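You operate a simulated robot arm through the tools that you are given. There is no shell and no other tool. Be economical: measure what you need, move in short steps, check, and stop when the job is done.

You are at the controls of a simulated robot arm. One attempt, no reset.

Task
Take the finished magazine off machine ten's unloader and reset the count display.
Fine: unloader switch to hold first, and left there; square stop shut before lifting, clamp open; onto the steel stand, strip home. Set down upright: blue-knob magazine.

The check looks at the end state, three seconds after you hand in, the way a careful person would. Anything else that was tipped, shoved, dropped, spilled or broken makes it a failure.

Robot
A 7-joint arm with a fingered hand on a trunk, on a base that drives. Base frame: it is fixed to the floor where the robot stands at the start and does not move with it; the origin is under the middle of the robot, x ahead of it, y to its left, z up. Units: mm, degrees, N and s.
With the tool pointing down near the work surface it reaches from about 200 to 660 mm from the robot's upright axis, wherever it stands. Its first joint turns from -115.0 to 115.0 degrees. Places, roughly: count display [400, 300, 800]; count reset key [400, 100, 800]; loader pitch dial of machine nine [500, 2500, 800]; loader pitch dial of machine ten [500, 800, 800]; loader switch of machine nine [500, 2500, 800]; loader switch of machine ten [500, 900, 800]; push force knob [500, 800, 800]; square blue-knob stop [600, 300, 1000]; steel stand [400, 0, 800]; unloader clamp of machine ten [600, 200, 900]; unloader pitch dial of machine nine [500, 1900, 800]; unloader pitch dial of machine ten [500, 100, 800]; unloader switch of machine nine [500, 1900, 800]; unloader switch of machine ten [500, 200, 800]; width wheel [500, 300, 800]. Payload 3.1 kg.
The TCP is the grasp point between the finger pads, 22 mm short of the fingertips. In the tool frame z runs along the fingers and y along their closing line. Largest opening 112 mm; the body of the gripper starts 60 mm behind the TCP. The gripper is a hand of 3 fingers: y runs from the thumb to the fingers, the wrist lies at [0, 0, -218] in the tool frame.
Orientation is that of the tool frame in the base frame, as a unit quaternion [w, x, y, z]. With the fingers straight down and closing along the base's y, the tool's x points along the base's -x, its y along +y and its z along -z.

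Tools
- The arm moves only by the tool play_rows. Its argument "commands" is one flat list of numbers, 6 for each row, row after row: the shift along the base's x, y, z in units of 30 mm (1.0 is 30 mm), then the turn, a rotation vector about the base's x, y, z in units of 5 degrees (1.0 is 5 degrees). In form: [dx, dy, dz, ax, ay, az, dx, dy, dz, ax, ay, az, ...]. A call has 1 to 10 rows; each row shifts and turns the commanded pose from where the row before left it. A call with a number of a shift or a turn outside -1 to 1 is refused whole. Each row takes 0.2 s and may step no farther than 50 mm and 8.6 degrees from the row before; otherwise, the whole call is refused. A pose out of reach is approached as far as the arm can. The call stops where the force on the tool passes 70 N (or 10 N more than at its start, if that is more) or the arm is blocked; 0.2 s more then pass. In this call time passes only in rows, and 0.2 s behind the last. The reply holds the time, the measured pose of the TCP, the force on the tool along the base axes, the opening and the grip force, in the units named above and with some noise, with the torque about the TCP (base axes, N m) and any sound that the robot's microphone picked up, and new pictures: "show" is both (left out), scene, wrist or none.
- Cameras (640 x 400 px; columns grow to the right, rows downward): "scene" is now at [9.2, 167.1, 1679.8]; the picture's right is [0.20, -0.98, 0.00], its down [-0.81, -0.16, -0.56] and it looks along [0.55, 0.11, -0.83] (base axes); focal length 288 px, centre (320, 200). "wrist" rides on the gripper at [66, 3, -80] in the tool frame; the picture's right is [-0.05, 1.00, 0.00], its down [-0.77, -0.04, -0.64] and it looks along [-0.63, -0.03, 0.77] (tool axes); focal length 275 px, centre (320, 200). There is no depth. A picture from a camera that has moved, and an enlarged one, comes with that camera's place and axes in the base frame and with its lens.
- lift_body(by): slides the trunk up (or, below 0, down) by that many mm; the arm and the scene camera ride with it, the base frame stays. It gives what a move gives, with no picture.
- roll_base(legs): drives the robot by 1 to 6 legs, each [ahead, left, turn to the left] in mm, mm and degrees, along the robot's own axes; the way and the turn of a leg run together, so that a leg with both is an arc; at most 1500 mm and 180 degrees a leg. The arm and the cameras ride along, it lands a little off, and it stops where it bumps. It gives what a move gives, and a new picture of the scene camera.
- set_fingers(finger1, finger2, thumb_bend): sets how far each is bent, from 0 (flat) to 100 (curled in); at 30 the hand is open as for a grip, at 70 the pads meet at the TCP. One left out holds its place. A second passes; each finger stops where it meets its share of the squeeze, and holds until it gets a number again. It is the only way to open and close the hand. It gives what a move gives, with no picture; readings hold the bend of each and the force on the fingers (four entries, about 0 where the hand has none), thumb and palm.
- aim_head(pan, tilt): turns the head with the scene camera to pan (to the left, within 155 degrees either way) and tilt (down, from -29 to 69), counted from straight ahead of the robot. It gives what a move gives, and a new picture of the scene camera.
- enlarge(camera, box): a new picture of the part [left, top, right, bottom] of that camera's present view, enlarged. No time passes.
- close_job(): hands the job in; it is judged then, once.

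Go step by step. Nothing tells you exact positions but the pictures and the camera data: compare them with the known pose of the tool, close in by small moves and look again before you grip or let go. The budget is 120 turns and 260 pictures, counting those below and the enlarged ones. Unless the task says otherwise, let go and move clear before handing in.

The tools are called after ">>>" by a JSON object that holds its "op" and its "data". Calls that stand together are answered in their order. play_rows: Moves the arm, as the interface text tells. Its arguments: {"type":"object","properties":{"commands":{"type":"array"},"show":{"type":"string","enum":["both","scene","wrist","none"]}},"required":["commands"]} The other tools are called the same way: lift_body (by) slides the trunk up or down; set_fingers (finger1, finger2, thumb_bend) moves the fingers one by one; roll_base (legs) drives the base; aim_head (pan, tilt) turns the head that bears the scene camera; enlarge (camera, box) takes an enlarged picture of a part of a camera's view; close_job () hands the job in.

At the start:

```text
clock: 0.0
ee_pos: [411.4, 90.4, 1169.9]
orientation: [0.0, 0.0, 1.0, 0.0]
contact_force: [0.3, 0.3, -0.2]
ft_torque: [0.01, 0.01, 0.0]
finger_gap: 111.8
finger_force: 0.0
shape: jaw
bend: [30.0, 30.0, 30.0]
finger forces: [0.1, 0.0, 0.0, 0.1, 0.1, 0.1]
trunk travel left (down, up): [-825.0, 165.0]
robot x, y, heading: [-0.1, 0.1, 0.2]
head pan, tilt: [11.3, 55.9]
```

scene: 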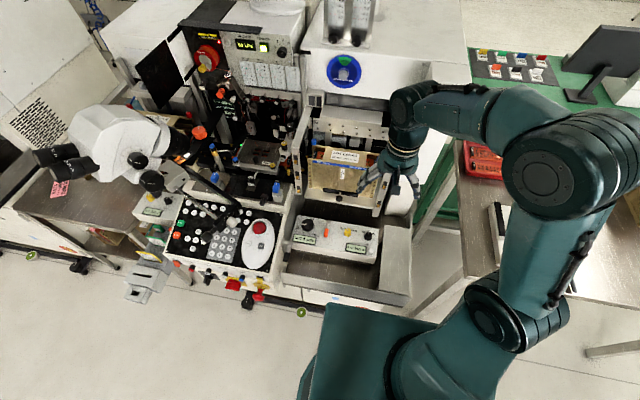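
wrist: 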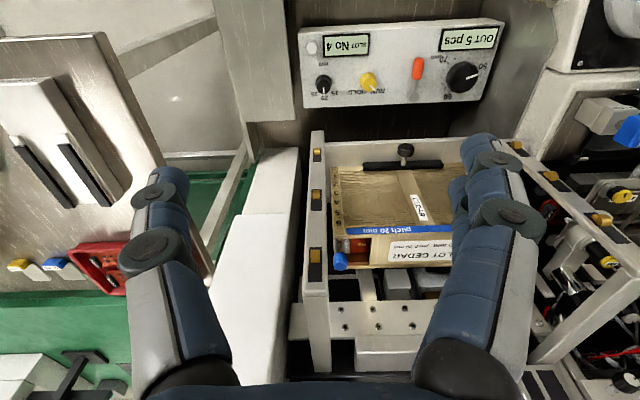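

I see the unloader of machine ten under the hand with a wooden-looking magazine, and a control panel in front of it. I'll look closer before moving.

>>> {"op": "enlarge", "data": {"camera": "wrist", "box": [290, 10, 520, 150]}}

>>> {"op": "enlarge", "data": {"camera": "wrist", "box": [290, 120, 550, 380]}}

>>> {"op": "enlarge", "data": {"camera": "scene", "box": [270, 80, 430, 280]}}

>>> {"op": "enlarge", "data": {"camera": "wrist", "box": [0, 20, 300, 390]}}

```text
2.78 times, centred on (405, 80) of wrist
camera zoom: at [344.6, 94.1, 1249.2], right [0.05, 1.0, 0.0], down [0.77, -0.03, 0.64], along [0.63, -0.03, -0.77], focal length 766 px, centre (84, 534)
```

zoom: 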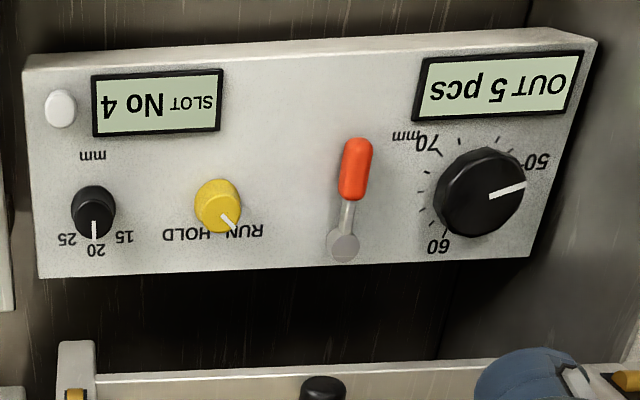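

```text
1.54 times, centred on (420, 250) of wrist
camera zoom: at [344.6, 94.1, 1249.2], right [0.05, 1.0, 0.0], down [0.77, -0.03, 0.64], along [0.63, -0.03, -0.77], focal length 424 px, centre (166, 123)
```

zoom: 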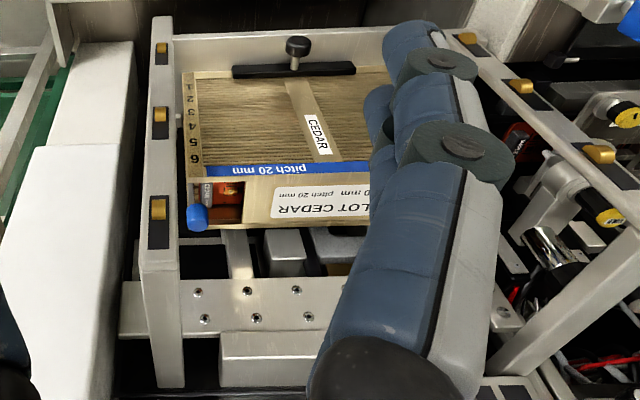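

```text
2.00 times, centred on (350, 180) of scene
camera zoom: at [9.2, 167.1, 1679.8], right [0.2, -0.98, 0.0], down [-0.81, -0.16, -0.56], along [0.55, 0.11, -0.83], focal length 577 px, centre (260, 240)
```

zoom: 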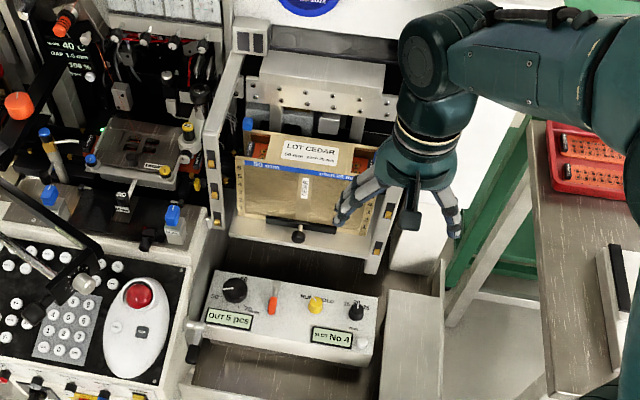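

```text
1.08 times, centred on (150, 205) of wrist (not enlarged: the box is as wide or as high as the picture)
camera zoom: at [344.6, 94.1, 1249.2], right [0.05, 1.0, 0.0], down [0.77, -0.03, 0.64], along [0.63, -0.03, -0.77], focal length 298 px, centre (504, 195)
```

zoom: 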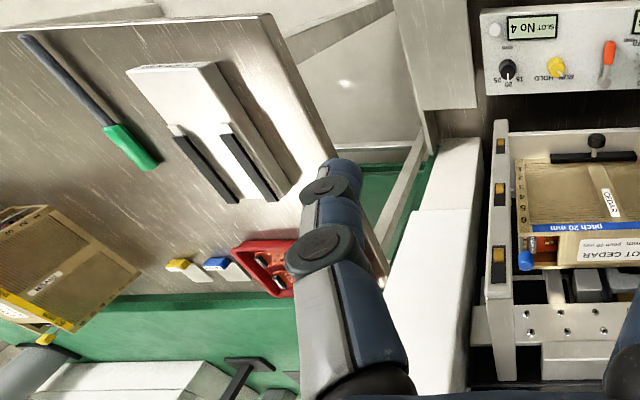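

The switch, reset key and displays sit on the front panel. The arm hides part of the scene, so I'll turn the head and enlarge the details.

>>> {"op": "aim_head", "data": {"pan": 0, "tilt": 55}}

>>> {"op": "enlarge", "data": {"camera": "scene", "box": [220, 90, 360, 180]}}

>>> {"op": "enlarge", "data": {"camera": "scene", "box": [200, 160, 380, 320]}}

>>> {"op": "enlarge", "data": {"camera": "wrist", "box": [310, 210, 460, 310]}}

```text
clock: 0.7
ee_pos: [411.5, 91.8, 1169.9]
orientation: [0.0, 0.0, 1.0, 0.0]
contact_force: [-0.1, -0.8, 0.5]
ft_torque: [-0.01, 0.01, 0.0]
finger_gap: 111.8
finger_force: 0.1
shape: jaw
bend: [30.0, 30.0, 30.0]
finger forces: [0.1, 0.0, 0.0, 0.0, 0.1, 0.0]
trunk travel left (down, up): [-825.0, 165.0]
robot x, y, heading: [2.4, 0.2, 0.2]
head pan, tilt: [0.0, 55.0]
camera scene: at [11.5, 153.3, 1681.0], right [0.0, -1.0, 0.0], down [-0.82, 0.0, -0.57], along [0.57, 0.0, -0.82], focal length 288 px, centre (320, 200)
```

scene: 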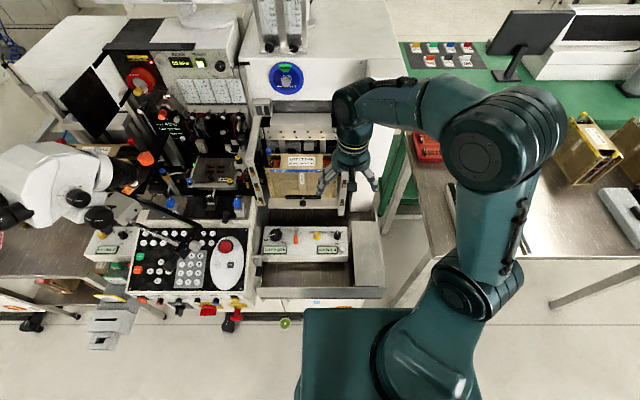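

```text
4.44 times, centred on (290, 135) of scene
camera zoom: at [11.5, 153.3, 1681.0], right [0.0, -1.0, 0.0], down [-0.82, 0.0, -0.57], along [0.57, 0.0, -0.82], focal length 1282 px, centre (453, 489)
```

zoom: 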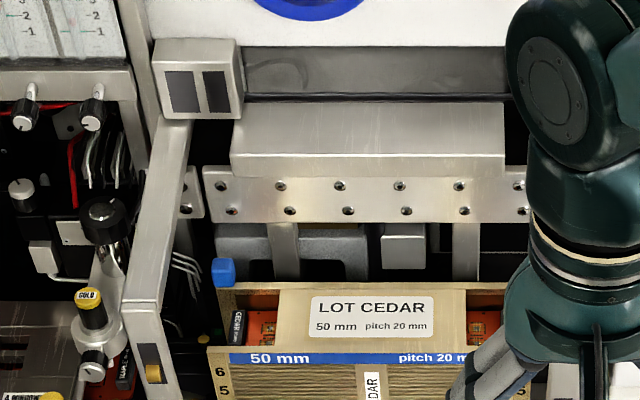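

```text
2.50 times, centred on (290, 240) of scene
camera zoom: at [11.5, 153.3, 1681.0], right [0.0, -1.0, 0.0], down [-0.82, 0.0, -0.57], along [0.57, 0.0, -0.82], focal length 721 px, centre (395, 100)
```

zoom: 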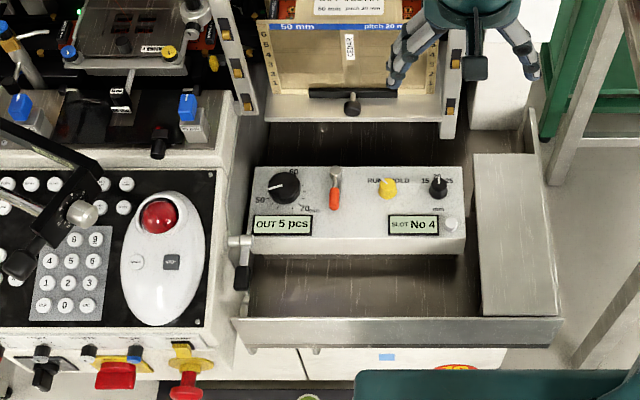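

```text
4.00 times, centred on (385, 260) of wrist
camera zoom: at [344.6, 94.1, 1249.2], right [0.05, 1.0, 0.0], down [0.77, -0.03, 0.64], along [0.63, -0.03, -0.77], focal length 1101 px, centre (60, -40)
```

zoom: 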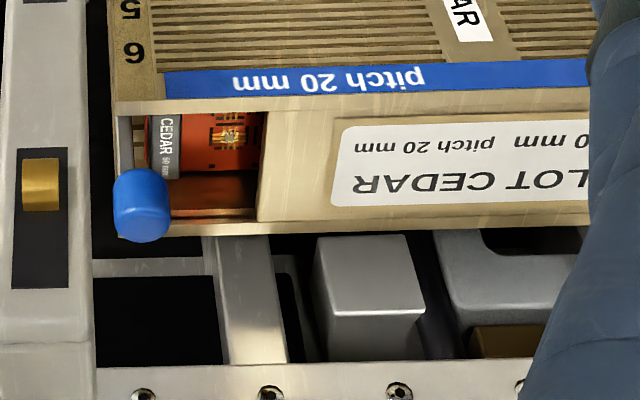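

The steel stand looks like the flat block right of the panel (about x 408, y -5, z 800). The magazine is about 228 mm wide in y, 65 deep in x and 150 tall. I'll lower the hand in front of the panel to look closer.

>>> {"op": "play_rows", "data": {"commands": [-0.3, 0.4, -0.9, 0, 0, 0, -0.3, 0.4, -0.9, 0, 0, 0, -0.3, 0.4, -0.9, 0, 0, 0, -0.3, 0.4, -0.9, 0, 0, 0, -0.3, 0.4, -0.9, 0, 0, 0, -0.3, 0.4, -0.9, 0, 0, 0]}}

>>> {"op": "enlarge", "data": {"camera": "wrist", "box": [200, 0, 520, 200]}}

>>> {"op": "enlarge", "data": {"camera": "wrist", "box": [200, 200, 520, 400]}}

>>> {"op": "enlarge", "data": {"camera": "scene", "box": [240, 90, 400, 190]}}

```text
clock: 2.1
ee_pos: [357.2, 163.8, 1008.1]
orientation: [0.0, 0.001, 1.0, -0.001]
contact_force: [-0.2, -0.9, -0.9]
ft_torque: [-0.02, 0.0, 0.0]
finger_gap: 111.9
finger_force: 0.1
shape: jaw
bend: [30.0, 30.0, 30.0]
finger forces: [0.1, 0.0, 0.0, 0.0, 0.0, 0.0]
trunk travel left (down, up): [-825.0, 165.0]
robot x, y, heading: [-0.5, -1.9, -0.2]
head pan, tilt: [0.0, 55.0]
camera scene: at [12.2, 154.9, 1680.8], right [0.0, -1.0, 0.0], down [-0.82, 0.0, -0.57], along [0.57, 0.0, -0.82], focal length 288 px, centre (320, 200)
camera wrist: at [291.4, 167.5, 1086.7], right [0.05, 1.0, 0.0], down [0.77, -0.03, 0.64], along [0.63, -0.03, -0.77], focal length 275 px, centre (320, 200)
```

scene: 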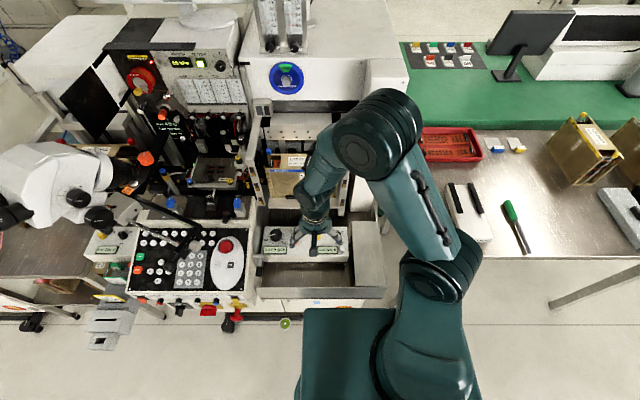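
wrist: 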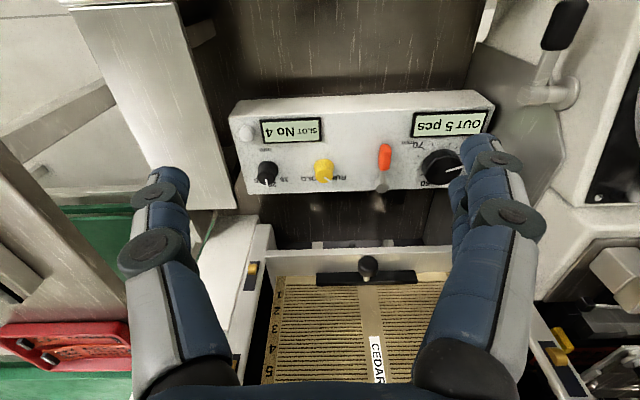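

```text
2.00 times, centred on (360, 100) of wrist
camera zoom: at [291.4, 167.5, 1086.7], right [0.05, 1.0, 0.0], down [0.77, -0.03, 0.64], along [0.63, -0.03, -0.77], focal length 551 px, centre (240, 400)
```

zoom: 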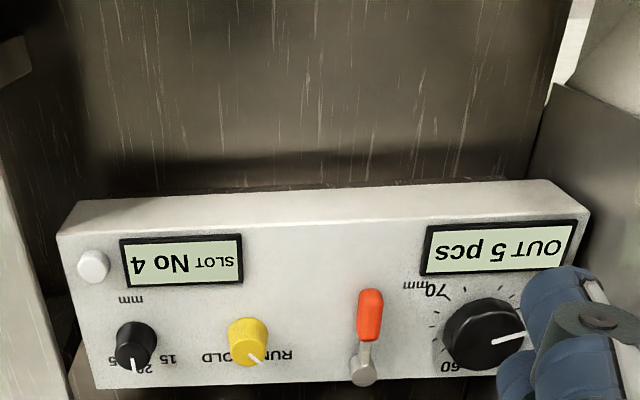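

```text
2.00 times, centred on (360, 300) of wrist
camera zoom: at [291.4, 167.5, 1086.7], right [0.05, 1.0, 0.0], down [0.77, -0.03, 0.64], along [0.63, -0.03, -0.77], focal length 551 px, centre (240, 0)
```

zoom: 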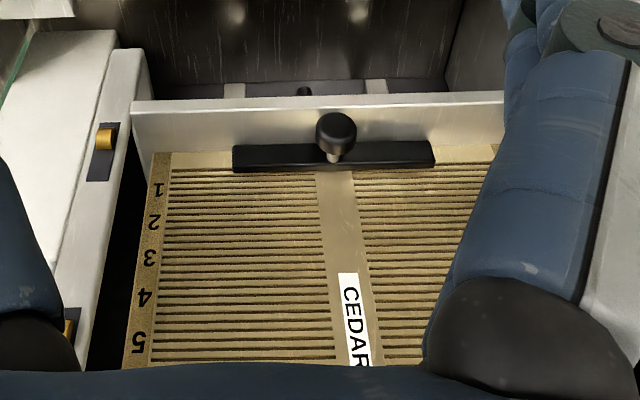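

```text
4.00 times, centred on (320, 140) of scene
camera zoom: at [12.2, 154.9, 1680.8], right [0.0, -1.0, 0.0], down [-0.82, 0.0, -0.57], along [0.57, 0.0, -0.82], focal length 1154 px, centre (320, 440)
```

zoom: 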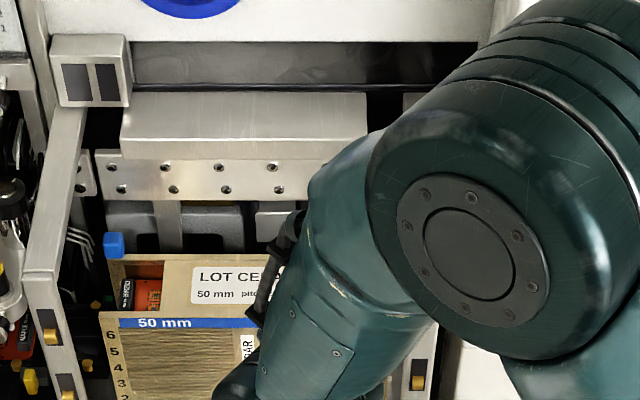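

The yellow RUN/HOLD switch triangulates to about (479, 163, 787) and points toward RUN. I'll part-close the fingers, yaw the hand by +35° and come over the switch for a look.

>>> {"op": "set_fingers", "data": {"finger1": 50, "finger2": 50, "thumb_bend": 50}}

>>> {"op": "play_rows", "data": {"commands": [0.57, 0, -0.7, 0, 0, 1, 0.57, 0, -0.7, 0, 0, 1, 0.57, 0, -0.7, 0, 0, 1, 0.57, 0, -0.7, 0, 0, 1, 0.57, 0, -0.7, 0, 0, 1, 0.57, 0, -0.7, 0, 0, 1, 0.57, 0, -0.7, 0, 0, 1]}}

>>> {"op": "enlarge", "data": {"camera": "wrist", "box": [160, 100, 480, 300]}}

>>> {"op": "enlarge", "data": {"camera": "scene", "box": [250, 190, 370, 270]}}

```text
clock: 3.1
ee_pos: [357.5, 163.7, 1008.9]
orientation: [0.0, -0.001, 1.0, 0.0]
contact_force: [-0.3, 0.6, 0.6]
ft_torque: [0.04, 0.01, 0.0]
finger_gap: 55.8
finger_force: 0.1
shape: fingers
bend: [50.0, 50.0, 50.0]
finger forces: [0.1, 0.0, 0.0, 0.0, 0.1, 0.0]
trunk travel left (down, up): [-825.0, 165.0]
robot x, y, heading: [3.4, 1.1, -0.1]
head pan, tilt: [0.0, 55.0]
```

```text
clock: 4.7
ee_pos: [479.5, 163.0, 859.5]
orientation: [-0.001, -0.302, 0.953, -0.001]
contact_force: [0.3, -0.3, -0.6]
ft_torque: [0.02, 0.0, 0.02]
finger_gap: 55.9
finger_force: 0.1
shape: fingers
bend: [50.0, 50.0, 50.0]
finger forces: [0.1, 0.1, 0.0, 0.0, 0.0, 0.0]
trunk travel left (down, up): [-825.0, 165.0]
robot x, y, heading: [0.9, -3.7, 0.0]
head pan, tilt: [0.0, 55.0]
camera scene: at [12.6, 153.4, 1681.0], right [0.0, -1.0, 0.0], down [-0.82, 0.0, -0.57], along [0.57, 0.0, -0.82], focal length 288 px, centre (320, 200)
camera wrist: at [423.3, 126.6, 938.9], right [-0.54, 0.84, 0.0], down [0.65, 0.41, 0.64], along [0.54, 0.34, -0.77], focal length 275 px, centre (320, 200)
```

scene: 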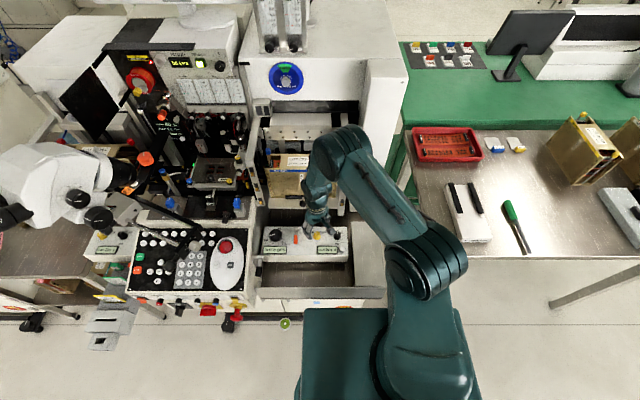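
wrist: 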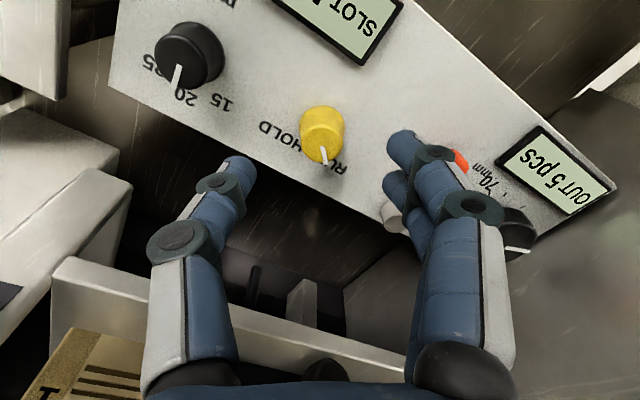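

```text
2.00 times, centred on (320, 200) of wrist
camera zoom: at [423.3, 126.6, 938.9], right [-0.54, 0.84, 0.0], down [0.65, 0.41, 0.64], along [0.54, 0.34, -0.77], focal length 551 px, centre (320, 200)
```

zoom: 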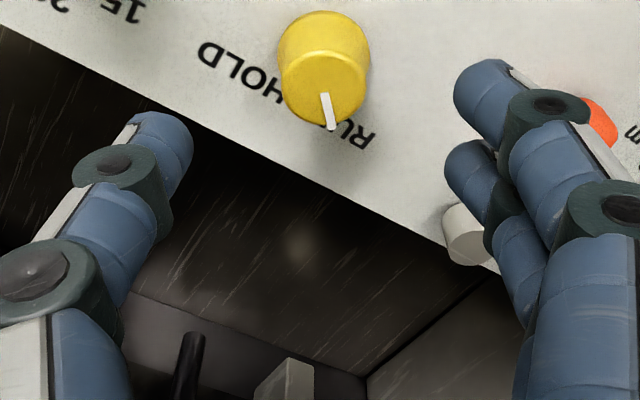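

```text
5.00 times, centred on (310, 230) of scene
camera zoom: at [12.6, 153.4, 1681.0], right [0.0, -1.0, 0.0], down [-0.82, 0.0, -0.57], along [0.57, 0.0, -0.82], focal length 1443 px, centre (370, 50)
```

zoom: 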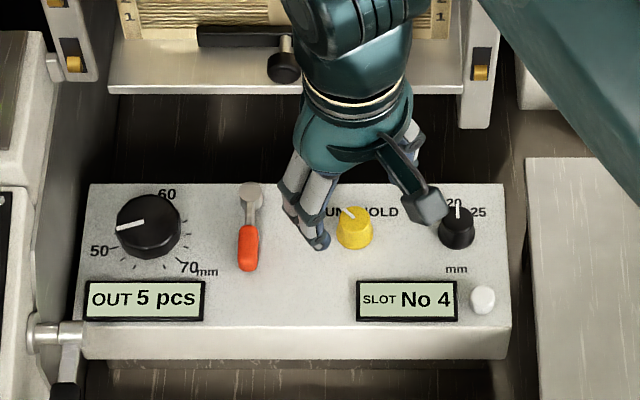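

The pointer is about 35° left of straight ahead, on RUN, and HOLD mirrors it to the right. I'll lower over the knob.

>>> {"op": "play_rows", "data": {"commands": [0.05, 0.03, -0.72, 0, 0, 0, 0.05, 0.03, -0.72, 0, 0, 0, 0, 0, -0.6, 0, 0, 0]}}

>>> {"op": "enlarge", "data": {"camera": "scene", "box": [250, 190, 370, 270]}}

```text
clock: 5.4
ee_pos: [480.0, 163.0, 822.8]
orientation: [0.001, -0.301, 0.954, -0.001]
contact_force: [-10.6, -6.0, 35.6]
ft_torque: [-0.11, 0.39, 0.0]
finger_gap: 56.0
finger_force: 18.2
shape: fingers
bend: [51.0, 51.0, 51.0]
finger forces: [9.8, 9.8, 0.0, 0.0, 15.9, 0.0]
trunk travel left (down, up): [-825.0, 165.0]
robot x, y, heading: [1.3, -4.5, 0.1]
head pan, tilt: [0.0, 55.0]
stopped in row 3: the force on the tool passed its limit at 80 N (the readings are from after the stop); the commanded pose is now the measured one
camera scene: at [5.5, 150.7, 1681.8], right [0.0, -1.0, 0.0], down [-0.82, 0.0, -0.58], along [0.58, 0.0, -0.82], focal length 288 px, centre (320, 200)
camera wrist: at [423.6, 127.5, 901.4], right [-0.54, 0.84, 0.0], down [0.65, 0.41, 0.64], along [0.54, 0.34, -0.77], focal length 275 px, centre (320, 200)
```

scene: 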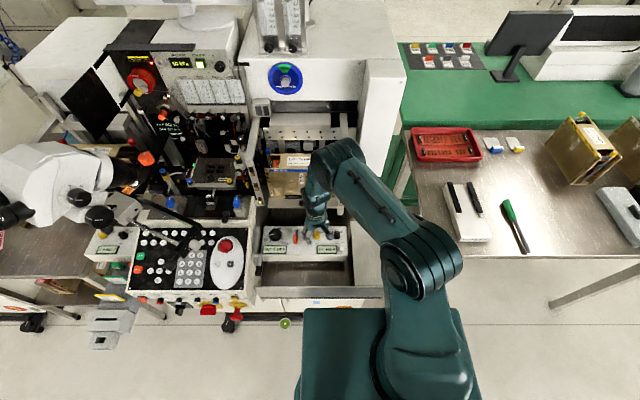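
wrist: 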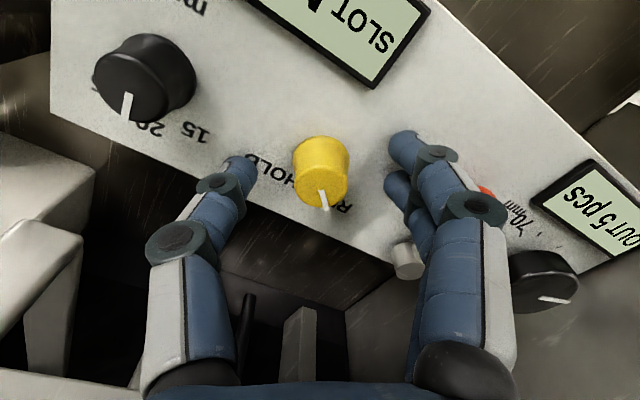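

```text
5.00 times, centred on (310, 230) of scene
camera zoom: at [5.5, 150.7, 1681.8], right [0.0, -1.0, 0.0], down [-0.82, 0.0, -0.58], along [0.58, 0.0, -0.82], focal length 1443 px, centre (370, 50)
```

zoom: 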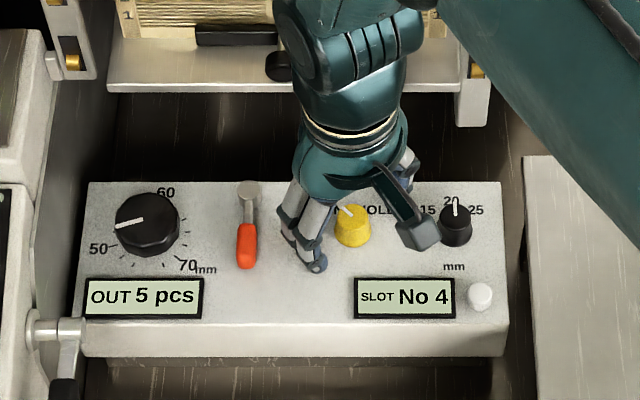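

The fingertips met the panel face at TCP z 823, so the face is near z 801 and the knob top about 820. I'll back up a few mm, centre on the knob and close gently.

>>> {"op": "play_rows", "data": {"commands": [-0.17, -0.1, 0.12, 0, 0, 0], "show": "none"}}

>>> {"op": "set_fingers", "data": {"finger1": 60, "finger2": 60, "thumb_bend": 60}}

>>> {"op": "enlarge", "data": {"camera": "wrist", "box": [160, 80, 480, 280]}}

```text
clock: 5.8
ee_pos: [478.0, 162.4, 821.5]
orientation: [0.001, -0.301, 0.954, -0.001]
contact_force: [0.5, 0.0, 1.1]
ft_torque: [0.05, 0.04, 0.01]
finger_gap: 55.4
finger_force: 0.9
shape: fingers
bend: [50.0, 50.0, 50.0]
finger forces: [0.4, 0.6, 0.0, 0.0, 0.0, 0.0]
trunk travel left (down, up): [-825.0, 165.0]
robot x, y, heading: [1.5, 4.1, 0.3]
head pan, tilt: [0.0, 55.0]
```

```text
clock: 6.8
ee_pos: [478.6, 161.1, 823.3]
orientation: [0.0, -0.301, 0.954, 0.0]
contact_force: [0.3, 0.1, 0.2]
ft_torque: [0.0, -0.02, -0.01]
finger_gap: 27.6
finger_force: 0.0
shape: fingers
bend: [60.0, 60.0, 60.0]
finger forces: [0.0, 0.0, 0.1, 0.1, 0.1, 0.0]
trunk travel left (down, up): [-825.0, 165.0]
robot x, y, heading: [0.4, 3.9, -0.1]
head pan, tilt: [0.0, 55.0]
```

```text
2.00 times, centred on (320, 180) of wrist
camera zoom: at [422.2, 126.1, 902.7], right [-0.54, 0.84, 0.0], down [0.65, 0.41, 0.64], along [0.54, 0.34, -0.77], focal length 551 px, centre (320, 240)
```

zoom: 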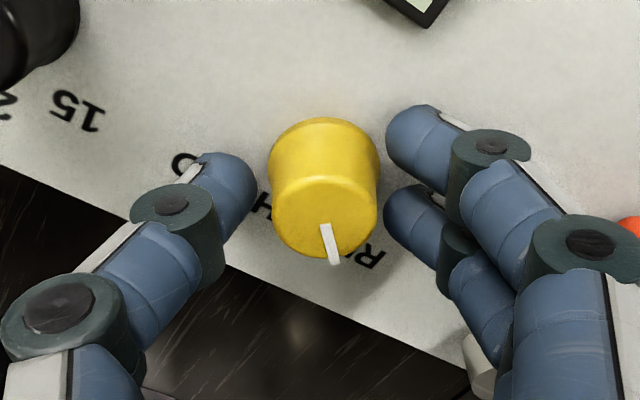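

The fingers straddle the knob well. I'll close on it.

>>> {"op": "set_fingers", "data": {"finger1": 66, "finger2": 66, "thumb_bend": 66}}

>>> {"op": "play_rows", "data": {"commands": [0, 0, 0, 0, 0, -1, 0, 0, 0, 0, 0, -1, 0, 0, 0, 0, 0, -1, 0, 0, 0, 0, 0, -1, 0, 0, 0, 0, 0, -1, 0, 0, 0, 0, 0, -1, 0, 0, 0, 0, 0, -1]}}

>>> {"op": "enlarge", "data": {"camera": "wrist", "box": [160, 80, 480, 280]}}

>>> {"op": "enlarge", "data": {"camera": "scene", "box": [250, 190, 370, 270]}}

```text
clock: 7.8
ee_pos: [479.2, 162.2, 824.1]
orientation: [0.001, -0.302, 0.953, -0.001]
contact_force: [-0.3, -0.6, -0.3]
ft_torque: [0.0, 0.03, -0.02]
finger_gap: 16.6
finger_force: 2.5
shape: fingers
bend: [65.0, 63.0, 65.0]
finger forces: [0.7, 1.4, 0.0, 0.0, 2.3, 0.1]
trunk travel left (down, up): [-825.0, 165.0]
robot x, y, heading: [3.7, 1.0, -0.1]
head pan, tilt: [0.0, 55.0]
```

```text
clock: 9.4
ee_pos: [477.9, 162.7, 822.7]
orientation: [0.0, 0.001, 1.0, 0.0]
contact_force: [-0.3, 1.5, 2.3]
ft_torque: [0.03, -0.03, 0.01]
finger_gap: 16.0
finger_force: 2.9
shape: fingers
bend: [65.0, 64.0, 65.0]
finger forces: [1.9, 2.3, 0.0, 0.1, 2.0, 0.1]
trunk travel left (down, up): [-825.0, 165.0]
robot x, y, heading: [0.7, 2.9, -0.1]
head pan, tilt: [0.0, 55.0]
camera scene: at [11.4, 153.8, 1680.9], right [0.0, -1.0, 0.0], down [-0.82, 0.0, -0.57], along [0.57, 0.0, -0.82], focal length 288 px, centre (320, 200)
camera wrist: at [411.3, 164.9, 901.8], right [0.05, 1.0, 0.0], down [0.77, -0.04, 0.64], along [0.64, -0.03, -0.77], focal length 275 px, centre (320, 200)
```

scene: 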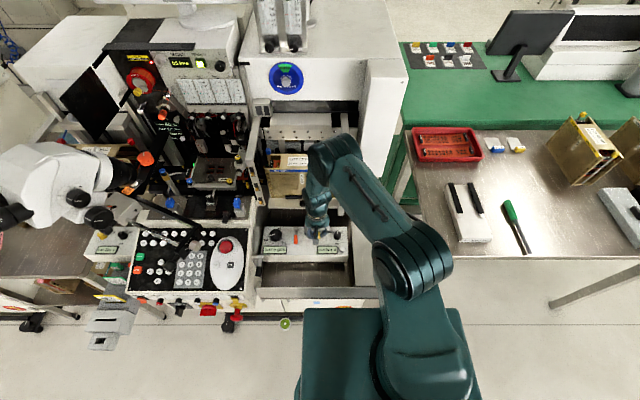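
wrist: 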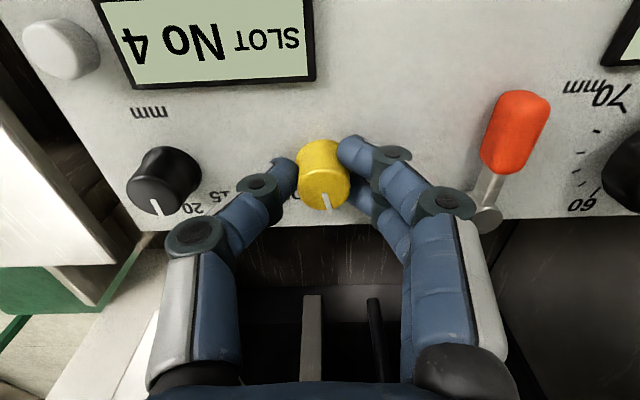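

```text
2.00 times, centred on (320, 180) of wrist
camera zoom: at [411.3, 164.9, 901.8], right [0.05, 1.0, 0.0], down [0.77, -0.04, 0.64], along [0.64, -0.03, -0.77], focal length 551 px, centre (320, 240)
```

zoom: 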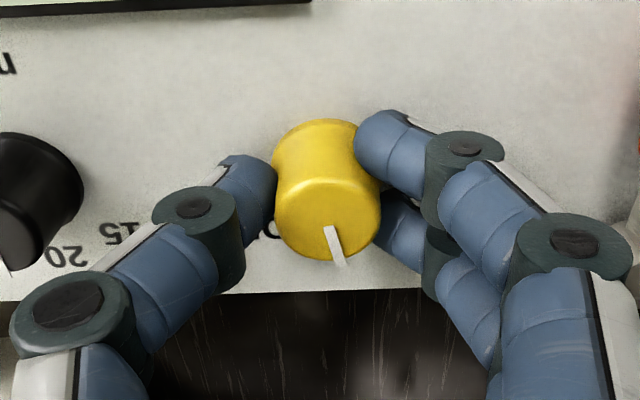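

```text
5.00 times, centred on (310, 230) of scene
camera zoom: at [11.4, 153.8, 1680.9], right [0.0, -1.0, 0.0], down [-0.82, 0.0, -0.57], along [0.57, 0.0, -0.82], focal length 1443 px, centre (370, 50)
```

zoom: 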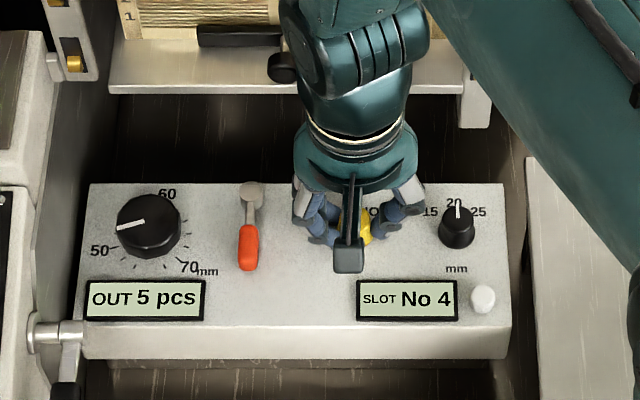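

The knob turns with the hand. I'll carry on to the HOLD side.

>>> {"op": "play_rows", "data": {"commands": [0, 0, 0, 0, 0, -1, 0, 0, 0, 0, 0, -1, 0, 0, 0, 0, 0, -1, 0, 0, 0, 0, 0, -1, 0, 0, 0, 0, 0, -1, 0, 0, 0, 0, 0, -1, 0, 0, 0, 0, 0, -1, 0, 0, 0, 0, 0, -1]}}

>>> {"op": "enlarge", "data": {"camera": "wrist", "box": [160, 80, 480, 280]}}

```text
clock: 11.2
ee_pos: [477.6, 162.6, 822.4]
orientation: [0.001, 0.342, 0.94, -0.001]
contact_force: [-2.5, 3.6, -0.6]
ft_torque: [0.1, 0.07, 0.03]
finger_gap: 17.0
finger_force: 3.2
shape: fingers
bend: [64.0, 64.0, 65.0]
finger forces: [2.9, 1.4, 0.0, 0.1, 2.2, 0.0]
trunk travel left (down, up): [-825.0, 165.0]
robot x, y, heading: [0.9, 1.7, 0.2]
head pan, tilt: [0.0, 55.0]
camera scene: at [11.1, 154.1, 1680.9], right [0.0, -1.0, 0.0], down [-0.82, 0.0, -0.57], along [0.57, 0.0, -0.82], focal length 288 px, centre (320, 200)
camera wrist: at [429.1, 207.3, 902.1], right [0.68, 0.74, 0.0], down [0.57, -0.52, 0.64], along [0.47, -0.43, -0.77], focal length 275 px, centre (320, 200)
```

scene: 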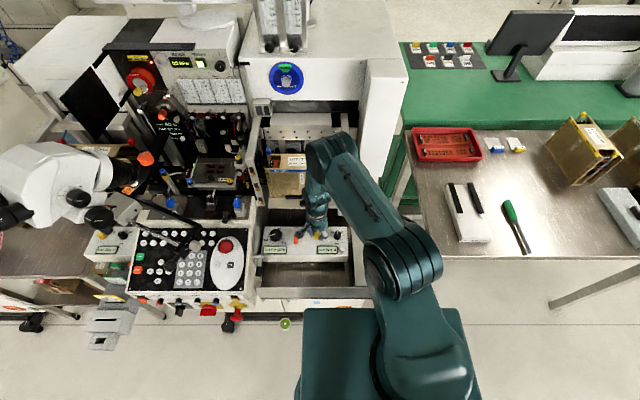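
wrist: 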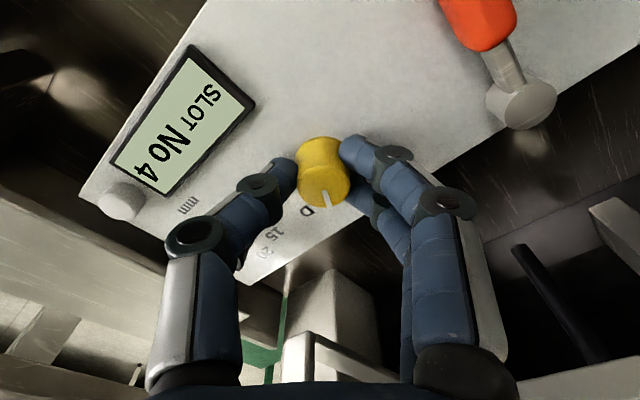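

```text
2.00 times, centred on (320, 180) of wrist
camera zoom: at [429.1, 207.3, 902.1], right [0.68, 0.74, 0.0], down [0.57, -0.52, 0.64], along [0.47, -0.43, -0.77], focal length 551 px, centre (320, 240)
```

zoom: 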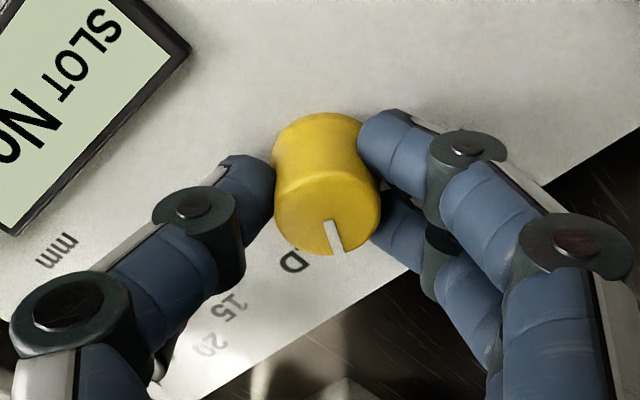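

The pointer now aims into the HOLD label. I'll release, lift and check.

>>> {"op": "set_fingers", "data": {"finger1": 52, "finger2": 52, "thumb_bend": 52}}

>>> {"op": "play_rows", "data": {"commands": [0, 0, 1, 0, 0, 0, 0, 0, 1, 0, 0, 0, -0.5, 0, 0.8, 0, 0, 1, -0.5, 0, 0.8, 0, 0, 1, -0.5, 0, 0.5, 0, 0, 1, 0, 0, 0, 0, 0, 1, 0, 0, 0, 0, 0, 1, 0, 0, 0, 0, 0, 1, 0, 0, 0, 0, 0, 1, 0, 0, 0, 0, 0, 1]}}

>>> {"op": "enlarge", "data": {"camera": "wrist", "box": [200, 40, 440, 190]}}

>>> {"op": "enlarge", "data": {"camera": "wrist", "box": [220, 200, 460, 350]}}

```text
clock: 12.2
ee_pos: [479.1, 162.4, 822.0]
orientation: [0.001, 0.341, 0.94, 0.001]
contact_force: [-0.1, -0.3, 0.6]
ft_torque: [0.0, -0.04, 0.02]
finger_gap: 48.9
finger_force: 1.0
shape: fingers
bend: [52.0, 52.0, 52.0]
finger forces: [0.6, 0.4, 0.1, 0.1, 0.1, 0.1]
trunk travel left (down, up): [-825.0, 165.0]
robot x, y, heading: [0.9, -0.2, 0.1]
head pan, tilt: [0.0, 55.0]
```

```text
clock: 14.4
ee_pos: [434.2, 161.9, 945.4]
orientation: [0.001, -0.002, 1.0, 0.0]
contact_force: [-0.5, -0.3, 0.2]
ft_torque: [0.03, 0.01, -0.01]
finger_gap: 48.7
finger_force: 0.0
shape: fingers
bend: [52.0, 52.0, 52.0]
finger forces: [0.1, 0.1, 0.0, 0.0, 0.1, 0.1]
trunk travel left (down, up): [-825.0, 165.0]
robot x, y, heading: [1.1, -0.1, 0.1]
head pan, tilt: [0.0, 55.0]
camera scene: at [11.7, 153.3, 1681.0], right [0.0, -1.0, 0.0], down [-0.82, 0.0, -0.57], along [0.57, 0.0, -0.82], focal length 288 px, centre (320, 200)
camera wrist: at [367.2, 165.2, 1025.1], right [0.04, 1.0, 0.0], down [0.77, -0.03, 0.64], along [0.64, -0.03, -0.77], focal length 275 px, centre (320, 200)
```

scene: 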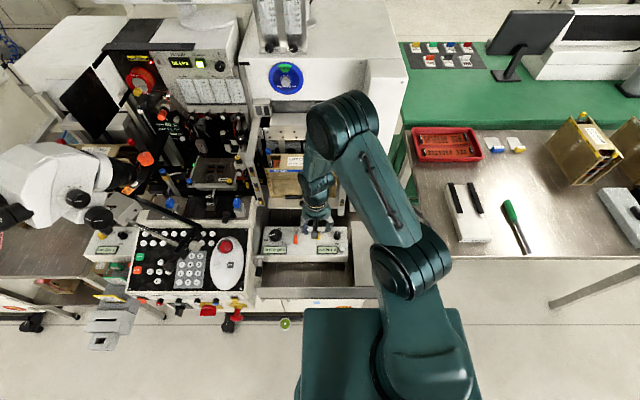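
wrist: 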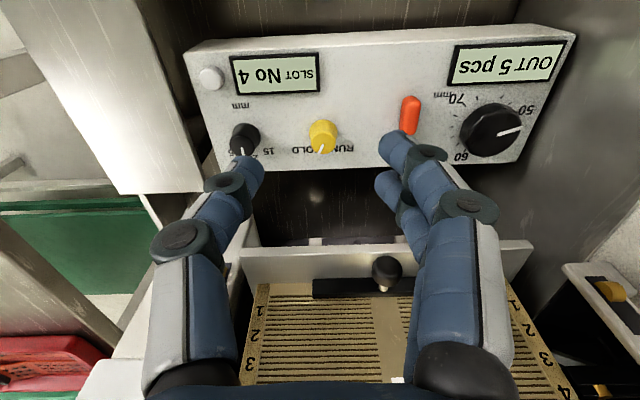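

```text
2.67 times, centred on (320, 115) of wrist
camera zoom: at [367.2, 165.2, 1025.1], right [0.04, 1.0, 0.0], down [0.77, -0.03, 0.64], along [0.64, -0.03, -0.77], focal length 734 px, centre (320, 427)
```

zoom: 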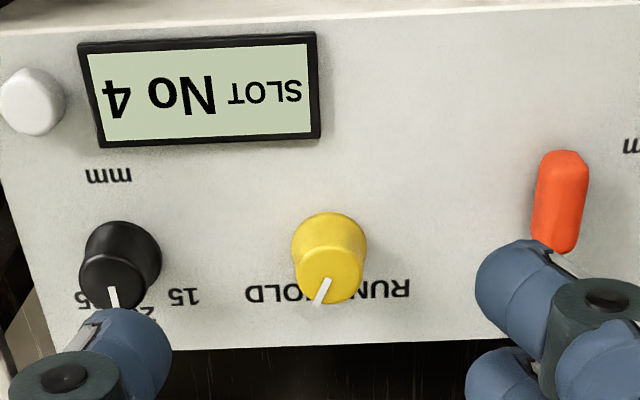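

```text
2.67 times, centred on (340, 275) of wrist
camera zoom: at [367.2, 165.2, 1025.1], right [0.04, 1.0, 0.0], down [0.77, -0.03, 0.64], along [0.64, -0.03, -0.77], focal length 734 px, centre (267, 0)
```

zoom: 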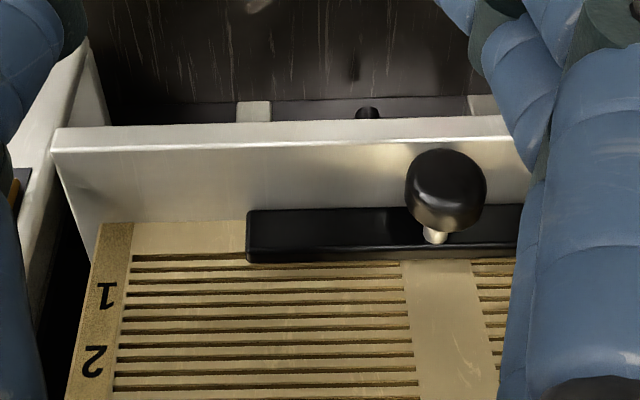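

The pointer may be only ~20° past centre. I'll move the hand over toward the reset key (about (424, 82, 812)) with fingers closed and check the switch from the head camera.

>>> {"op": "set_fingers", "data": {"finger1": 70, "finger2": 70, "thumb_bend": 70}}

>>> {"op": "play_rows", "data": {"commands": [-0.1, -0.7, -0.8, 0, 0, 0, -0.1, -0.7, -0.8, 0, 0, 0, -0.1, -0.7, -0.8, 0, 0, 0, 0, -0.57, -0.6, 0, 0, 0]}}

>>> {"op": "enlarge", "data": {"camera": "scene", "box": [280, 210, 370, 270]}}

>>> {"op": "enlarge", "data": {"camera": "scene", "box": [240, 120, 360, 220]}}

```text
clock: 15.4
ee_pos: [433.9, 162.6, 945.8]
orientation: [0.0, -0.001, 1.0, 0.0]
contact_force: [0.2, 0.4, -0.2]
ft_torque: [-0.02, -0.03, 0.02]
finger_gap: 2.9
finger_force: 0.0
shape: fingers
bend: [70.0, 70.0, 70.0]
finger forces: [0.1, 0.0, 0.0, 0.0, 0.0, 0.1]
trunk travel left (down, up): [-825.0, 165.0]
robot x, y, heading: [-2.9, -2.9, -0.1]
head pan, tilt: [0.0, 55.0]
```

```text
clock: 16.4
ee_pos: [423.5, 81.5, 856.1]
orientation: [0.001, -0.001, 1.0, 0.001]
contact_force: [-0.1, -0.2, 0.5]
ft_torque: [-0.02, 0.0, -0.01]
finger_gap: 3.1
finger_force: 0.0
shape: fingers
bend: [70.0, 70.0, 70.0]
finger forces: [0.0, 0.0, 0.0, 0.1, 0.1, 0.0]
trunk travel left (down, up): [-825.0, 165.0]
robot x, y, heading: [0.5, -1.4, -0.2]
head pan, tilt: [0.0, 55.0]
camera scene: at [11.9, 152.5, 1681.1], right [0.0, -1.0, 0.0], down [-0.82, 0.0, -0.57], along [0.57, 0.0, -0.82], focal length 288 px, centre (320, 200)
camera wrist: at [357.0, 83.6, 934.7], right [0.05, 1.0, 0.0], down [0.77, -0.03, 0.64], along [0.64, -0.03, -0.77], focal length 275 px, centre (320, 200)
```

scene: 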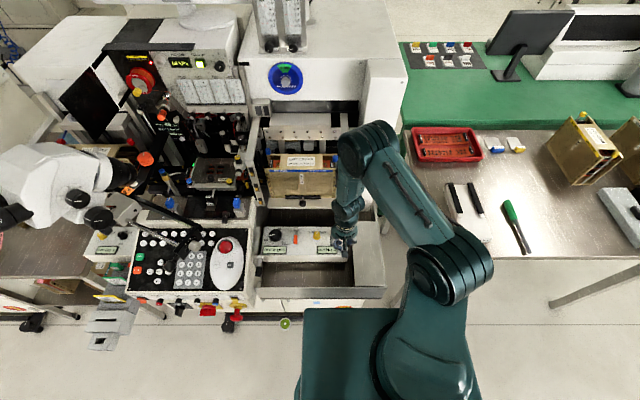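
wrist: 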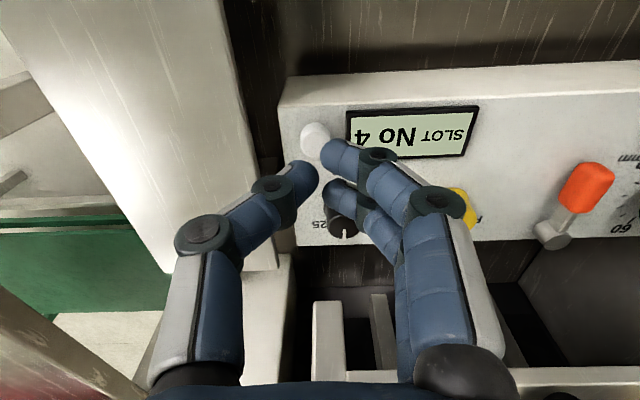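

```text
6.67 times, centred on (325, 240) of scene
camera zoom: at [11.9, 152.5, 1681.1], right [0.0, -1.0, 0.0], down [-0.82, 0.0, -0.57], along [0.57, 0.0, -0.82], focal length 1924 px, centre (287, -67)
```

zoom: 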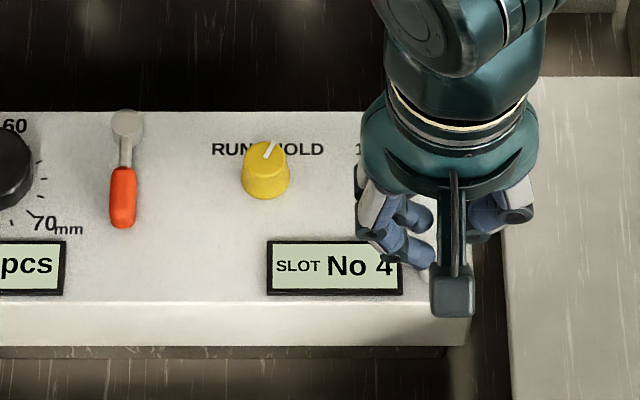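

```text
4.00 times, centred on (300, 170) of scene
camera zoom: at [11.9, 152.5, 1681.1], right [0.0, -1.0, 0.0], down [-0.82, 0.0, -0.57], along [0.57, 0.0, -0.82], focal length 1154 px, centre (400, 320)
```

zoom: 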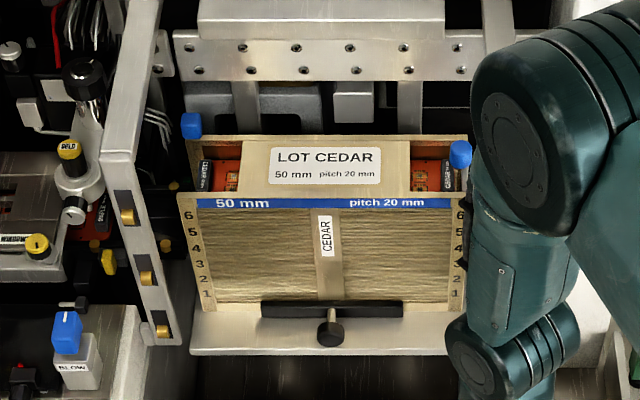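

The head view shows the pointer about 30° right, versus about 40° left before. I'll give it another small turn so it is unmistakably at HOLD.

>>> {"op": "play_rows", "data": {"commands": [0.3, 0.5, 1, 0, 0, -1, 0.4, 0.8, 0.6, 0, 0, -1, 0.5, 0.8, 0.3, 0, 0, -1, 0.5, 0.6, 0, 0, 0, -1, 0.12, 0, -0.5, 0, 0, -1], "show": "none"}}

>>> {"op": "set_fingers", "data": {"finger1": 52, "finger2": 52, "thumb_bend": 52}}

>>> {"op": "enlarge", "data": {"camera": "wrist", "box": [160, 80, 480, 280]}}

```text
clock: 17.6
ee_pos: [480.8, 162.3, 896.4]
orientation: [-0.001, 0.217, 0.976, 0.0]
contact_force: [0.4, 0.3, -0.1]
ft_torque: [-0.01, 0.0, -0.01]
finger_gap: 2.8
finger_force: 0.1
shape: fingers
bend: [70.0, 70.0, 70.0]
finger forces: [0.0, 0.1, 0.1, 0.1, 0.0, 0.0]
trunk travel left (down, up): [-825.0, 165.0]
robot x, y, heading: [0.3, 1.4, -0.0]
head pan, tilt: [0.0, 55.0]
```

```text
clock: 18.6
ee_pos: [480.1, 161.6, 896.5]
orientation: [0.0, 0.216, 0.976, 0.0]
contact_force: [0.4, -0.6, -0.1]
ft_torque: [-0.01, -0.02, -0.01]
finger_gap: 48.6
finger_force: 0.1
shape: fingers
bend: [52.0, 52.0, 52.0]
finger forces: [0.0, 0.1, 0.1, 0.0, 0.0, 0.1]
trunk travel left (down, up): [-825.0, 165.0]
robot x, y, heading: [-1.9, 0.6, -0.0]
head pan, tilt: [0.0, 55.0]
```

```text
2.00 times, centred on (320, 180) of wrist
camera zoom: at [421.2, 193.2, 975.8], right [0.46, 0.89, 0.0], down [0.68, -0.36, 0.64], along [0.56, -0.3, -0.77], focal length 551 px, centre (320, 240)
```

zoom: 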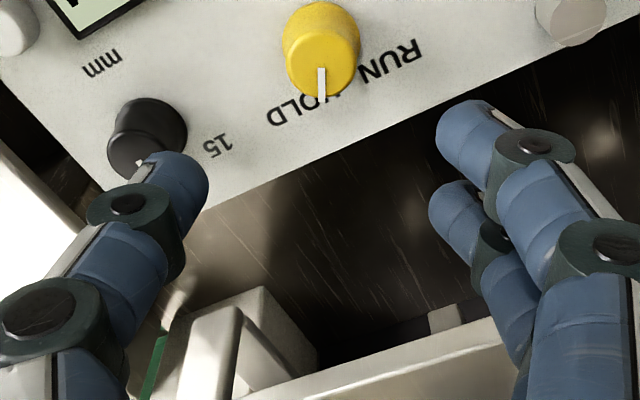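

The pointer is at about -25°, and RUN was about +43°, so I'll turn roughly 18° more.

>>> {"op": "play_rows", "data": {"commands": [0, 0, -0.9, 0, 0, 0, 0, 0, -0.9, 0, 0, 0, -0.1, 0, -0.62, 0, 0, 0], "show": "none"}}

>>> {"op": "set_fingers", "data": {"finger1": 67, "finger2": 67, "thumb_bend": 67}}

>>> {"op": "play_rows", "data": {"commands": [0, 0, 0, 0, 0, -1, 0, 0, 0, 0, 0, -1, 0, 0, 0, 0, 0, -1, 0, 0, 0, 0, 0, -1], "show": "wrist"}}

>>> {"op": "set_fingers", "data": {"finger1": 52, "finger2": 52, "thumb_bend": 52}}

>>> {"op": "play_rows", "data": {"commands": [0, 0, 1, 0, 0, 0, 0, 0, 1, 0, 0, 0, 0, 0, 0.5, 0, 0, 0], "show": "none"}}

>>> {"op": "enlarge", "data": {"camera": "wrist", "box": [160, 80, 480, 280]}}

```text
clock: 19.4
ee_pos: [476.4, 163.5, 824.0]
orientation: [0.001, 0.215, 0.977, -0.001]
contact_force: [0.3, 0.1, 0.3]
ft_torque: [0.01, 0.0, 0.02]
finger_gap: 48.8
finger_force: 0.1
shape: fingers
bend: [52.0, 52.0, 52.0]
finger forces: [0.0, 0.0, 0.0, 0.1, 0.0, 0.0]
trunk travel left (down, up): [-825.0, 165.0]
robot x, y, heading: [1.2, 3.3, 0.1]
head pan, tilt: [0.0, 55.0]
```

```text
clock: 20.4
ee_pos: [476.8, 163.5, 824.5]
orientation: [-0.001, 0.216, 0.976, -0.001]
contact_force: [-0.7, -0.1, -2.2]
ft_torque: [0.0, 0.02, 0.0]
finger_gap: 15.5
finger_force: 3.3
shape: fingers
bend: [65.0, 63.0, 65.0]
finger forces: [0.8, 2.2, 0.1, 0.1, 3.0, 0.0]
trunk travel left (down, up): [-825.0, 165.0]
robot x, y, heading: [-0.9, 0.7, -0.2]
head pan, tilt: [0.0, 55.0]
```

```text
clock: 21.4
ee_pos: [475.4, 163.5, 825.2]
orientation: [0.001, 0.383, 0.924, -0.001]
contact_force: [-0.6, 4.1, -2.4]
ft_torque: [0.06, 0.0, -0.01]
finger_gap: 15.3
finger_force: 3.4
shape: fingers
bend: [65.0, 63.0, 65.0]
finger forces: [2.4, 2.8, 0.1, 0.0, 1.8, 0.1]
trunk travel left (down, up): [-825.0, 165.0]
robot x, y, heading: [0.8, 4.3, 0.3]
head pan, tilt: [0.0, 55.0]
camera wrist: at [431.4, 212.2, 903.8], right [0.74, 0.67, 0.0], down [0.52, -0.57, 0.64], along [0.43, -0.47, -0.77], focal length 275 px, centre (320, 200)
```

wrist: 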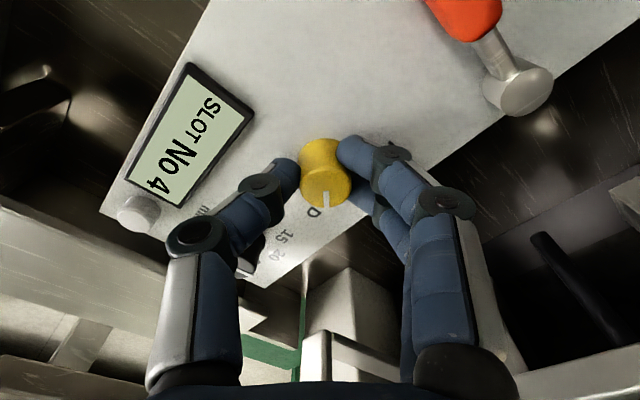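

```text
clock: 22.4
ee_pos: [475.9, 162.5, 824.2]
orientation: [0.0, 0.382, 0.924, 0.0]
contact_force: [0.0, 1.1, -0.1]
ft_torque: [-0.01, 0.0, 0.04]
finger_gap: 48.9
finger_force: 0.0
shape: fingers
bend: [52.0, 52.0, 52.0]
finger forces: [0.0, 0.1, 0.1, 0.0, 0.0, 0.1]
trunk travel left (down, up): [-825.0, 165.0]
robot x, y, heading: [-0.5, -1.5, 0.2]
head pan, tilt: [0.0, 55.0]
```

```text
clock: 23.2
ee_pos: [474.0, 163.1, 900.6]
orientation: [-0.001, 0.383, 0.924, -0.001]
contact_force: [-0.3, -0.6, 0.4]
ft_torque: [0.01, 0.02, 0.0]
finger_gap: 48.8
finger_force: 0.1
shape: fingers
bend: [52.0, 52.0, 52.0]
finger forces: [0.0, 0.0, 0.0, 0.1, 0.0, 0.1]
trunk travel left (down, up): [-825.0, 165.0]
robot x, y, heading: [0.1, -0.9, 0.2]
head pan, tilt: [0.0, 55.0]
```

```text
2.00 times, centred on (320, 180) of wrist
camera zoom: at [429.9, 211.2, 980.1], right [0.74, 0.67, 0.0], down [0.52, -0.57, 0.64], along [0.43, -0.47, -0.77], focal length 551 px, centre (320, 240)
```

zoom: 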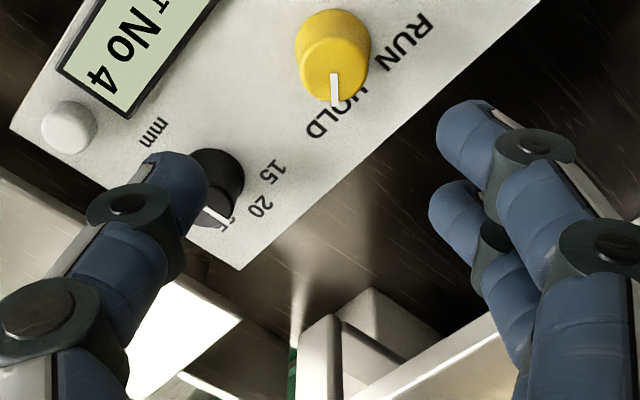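

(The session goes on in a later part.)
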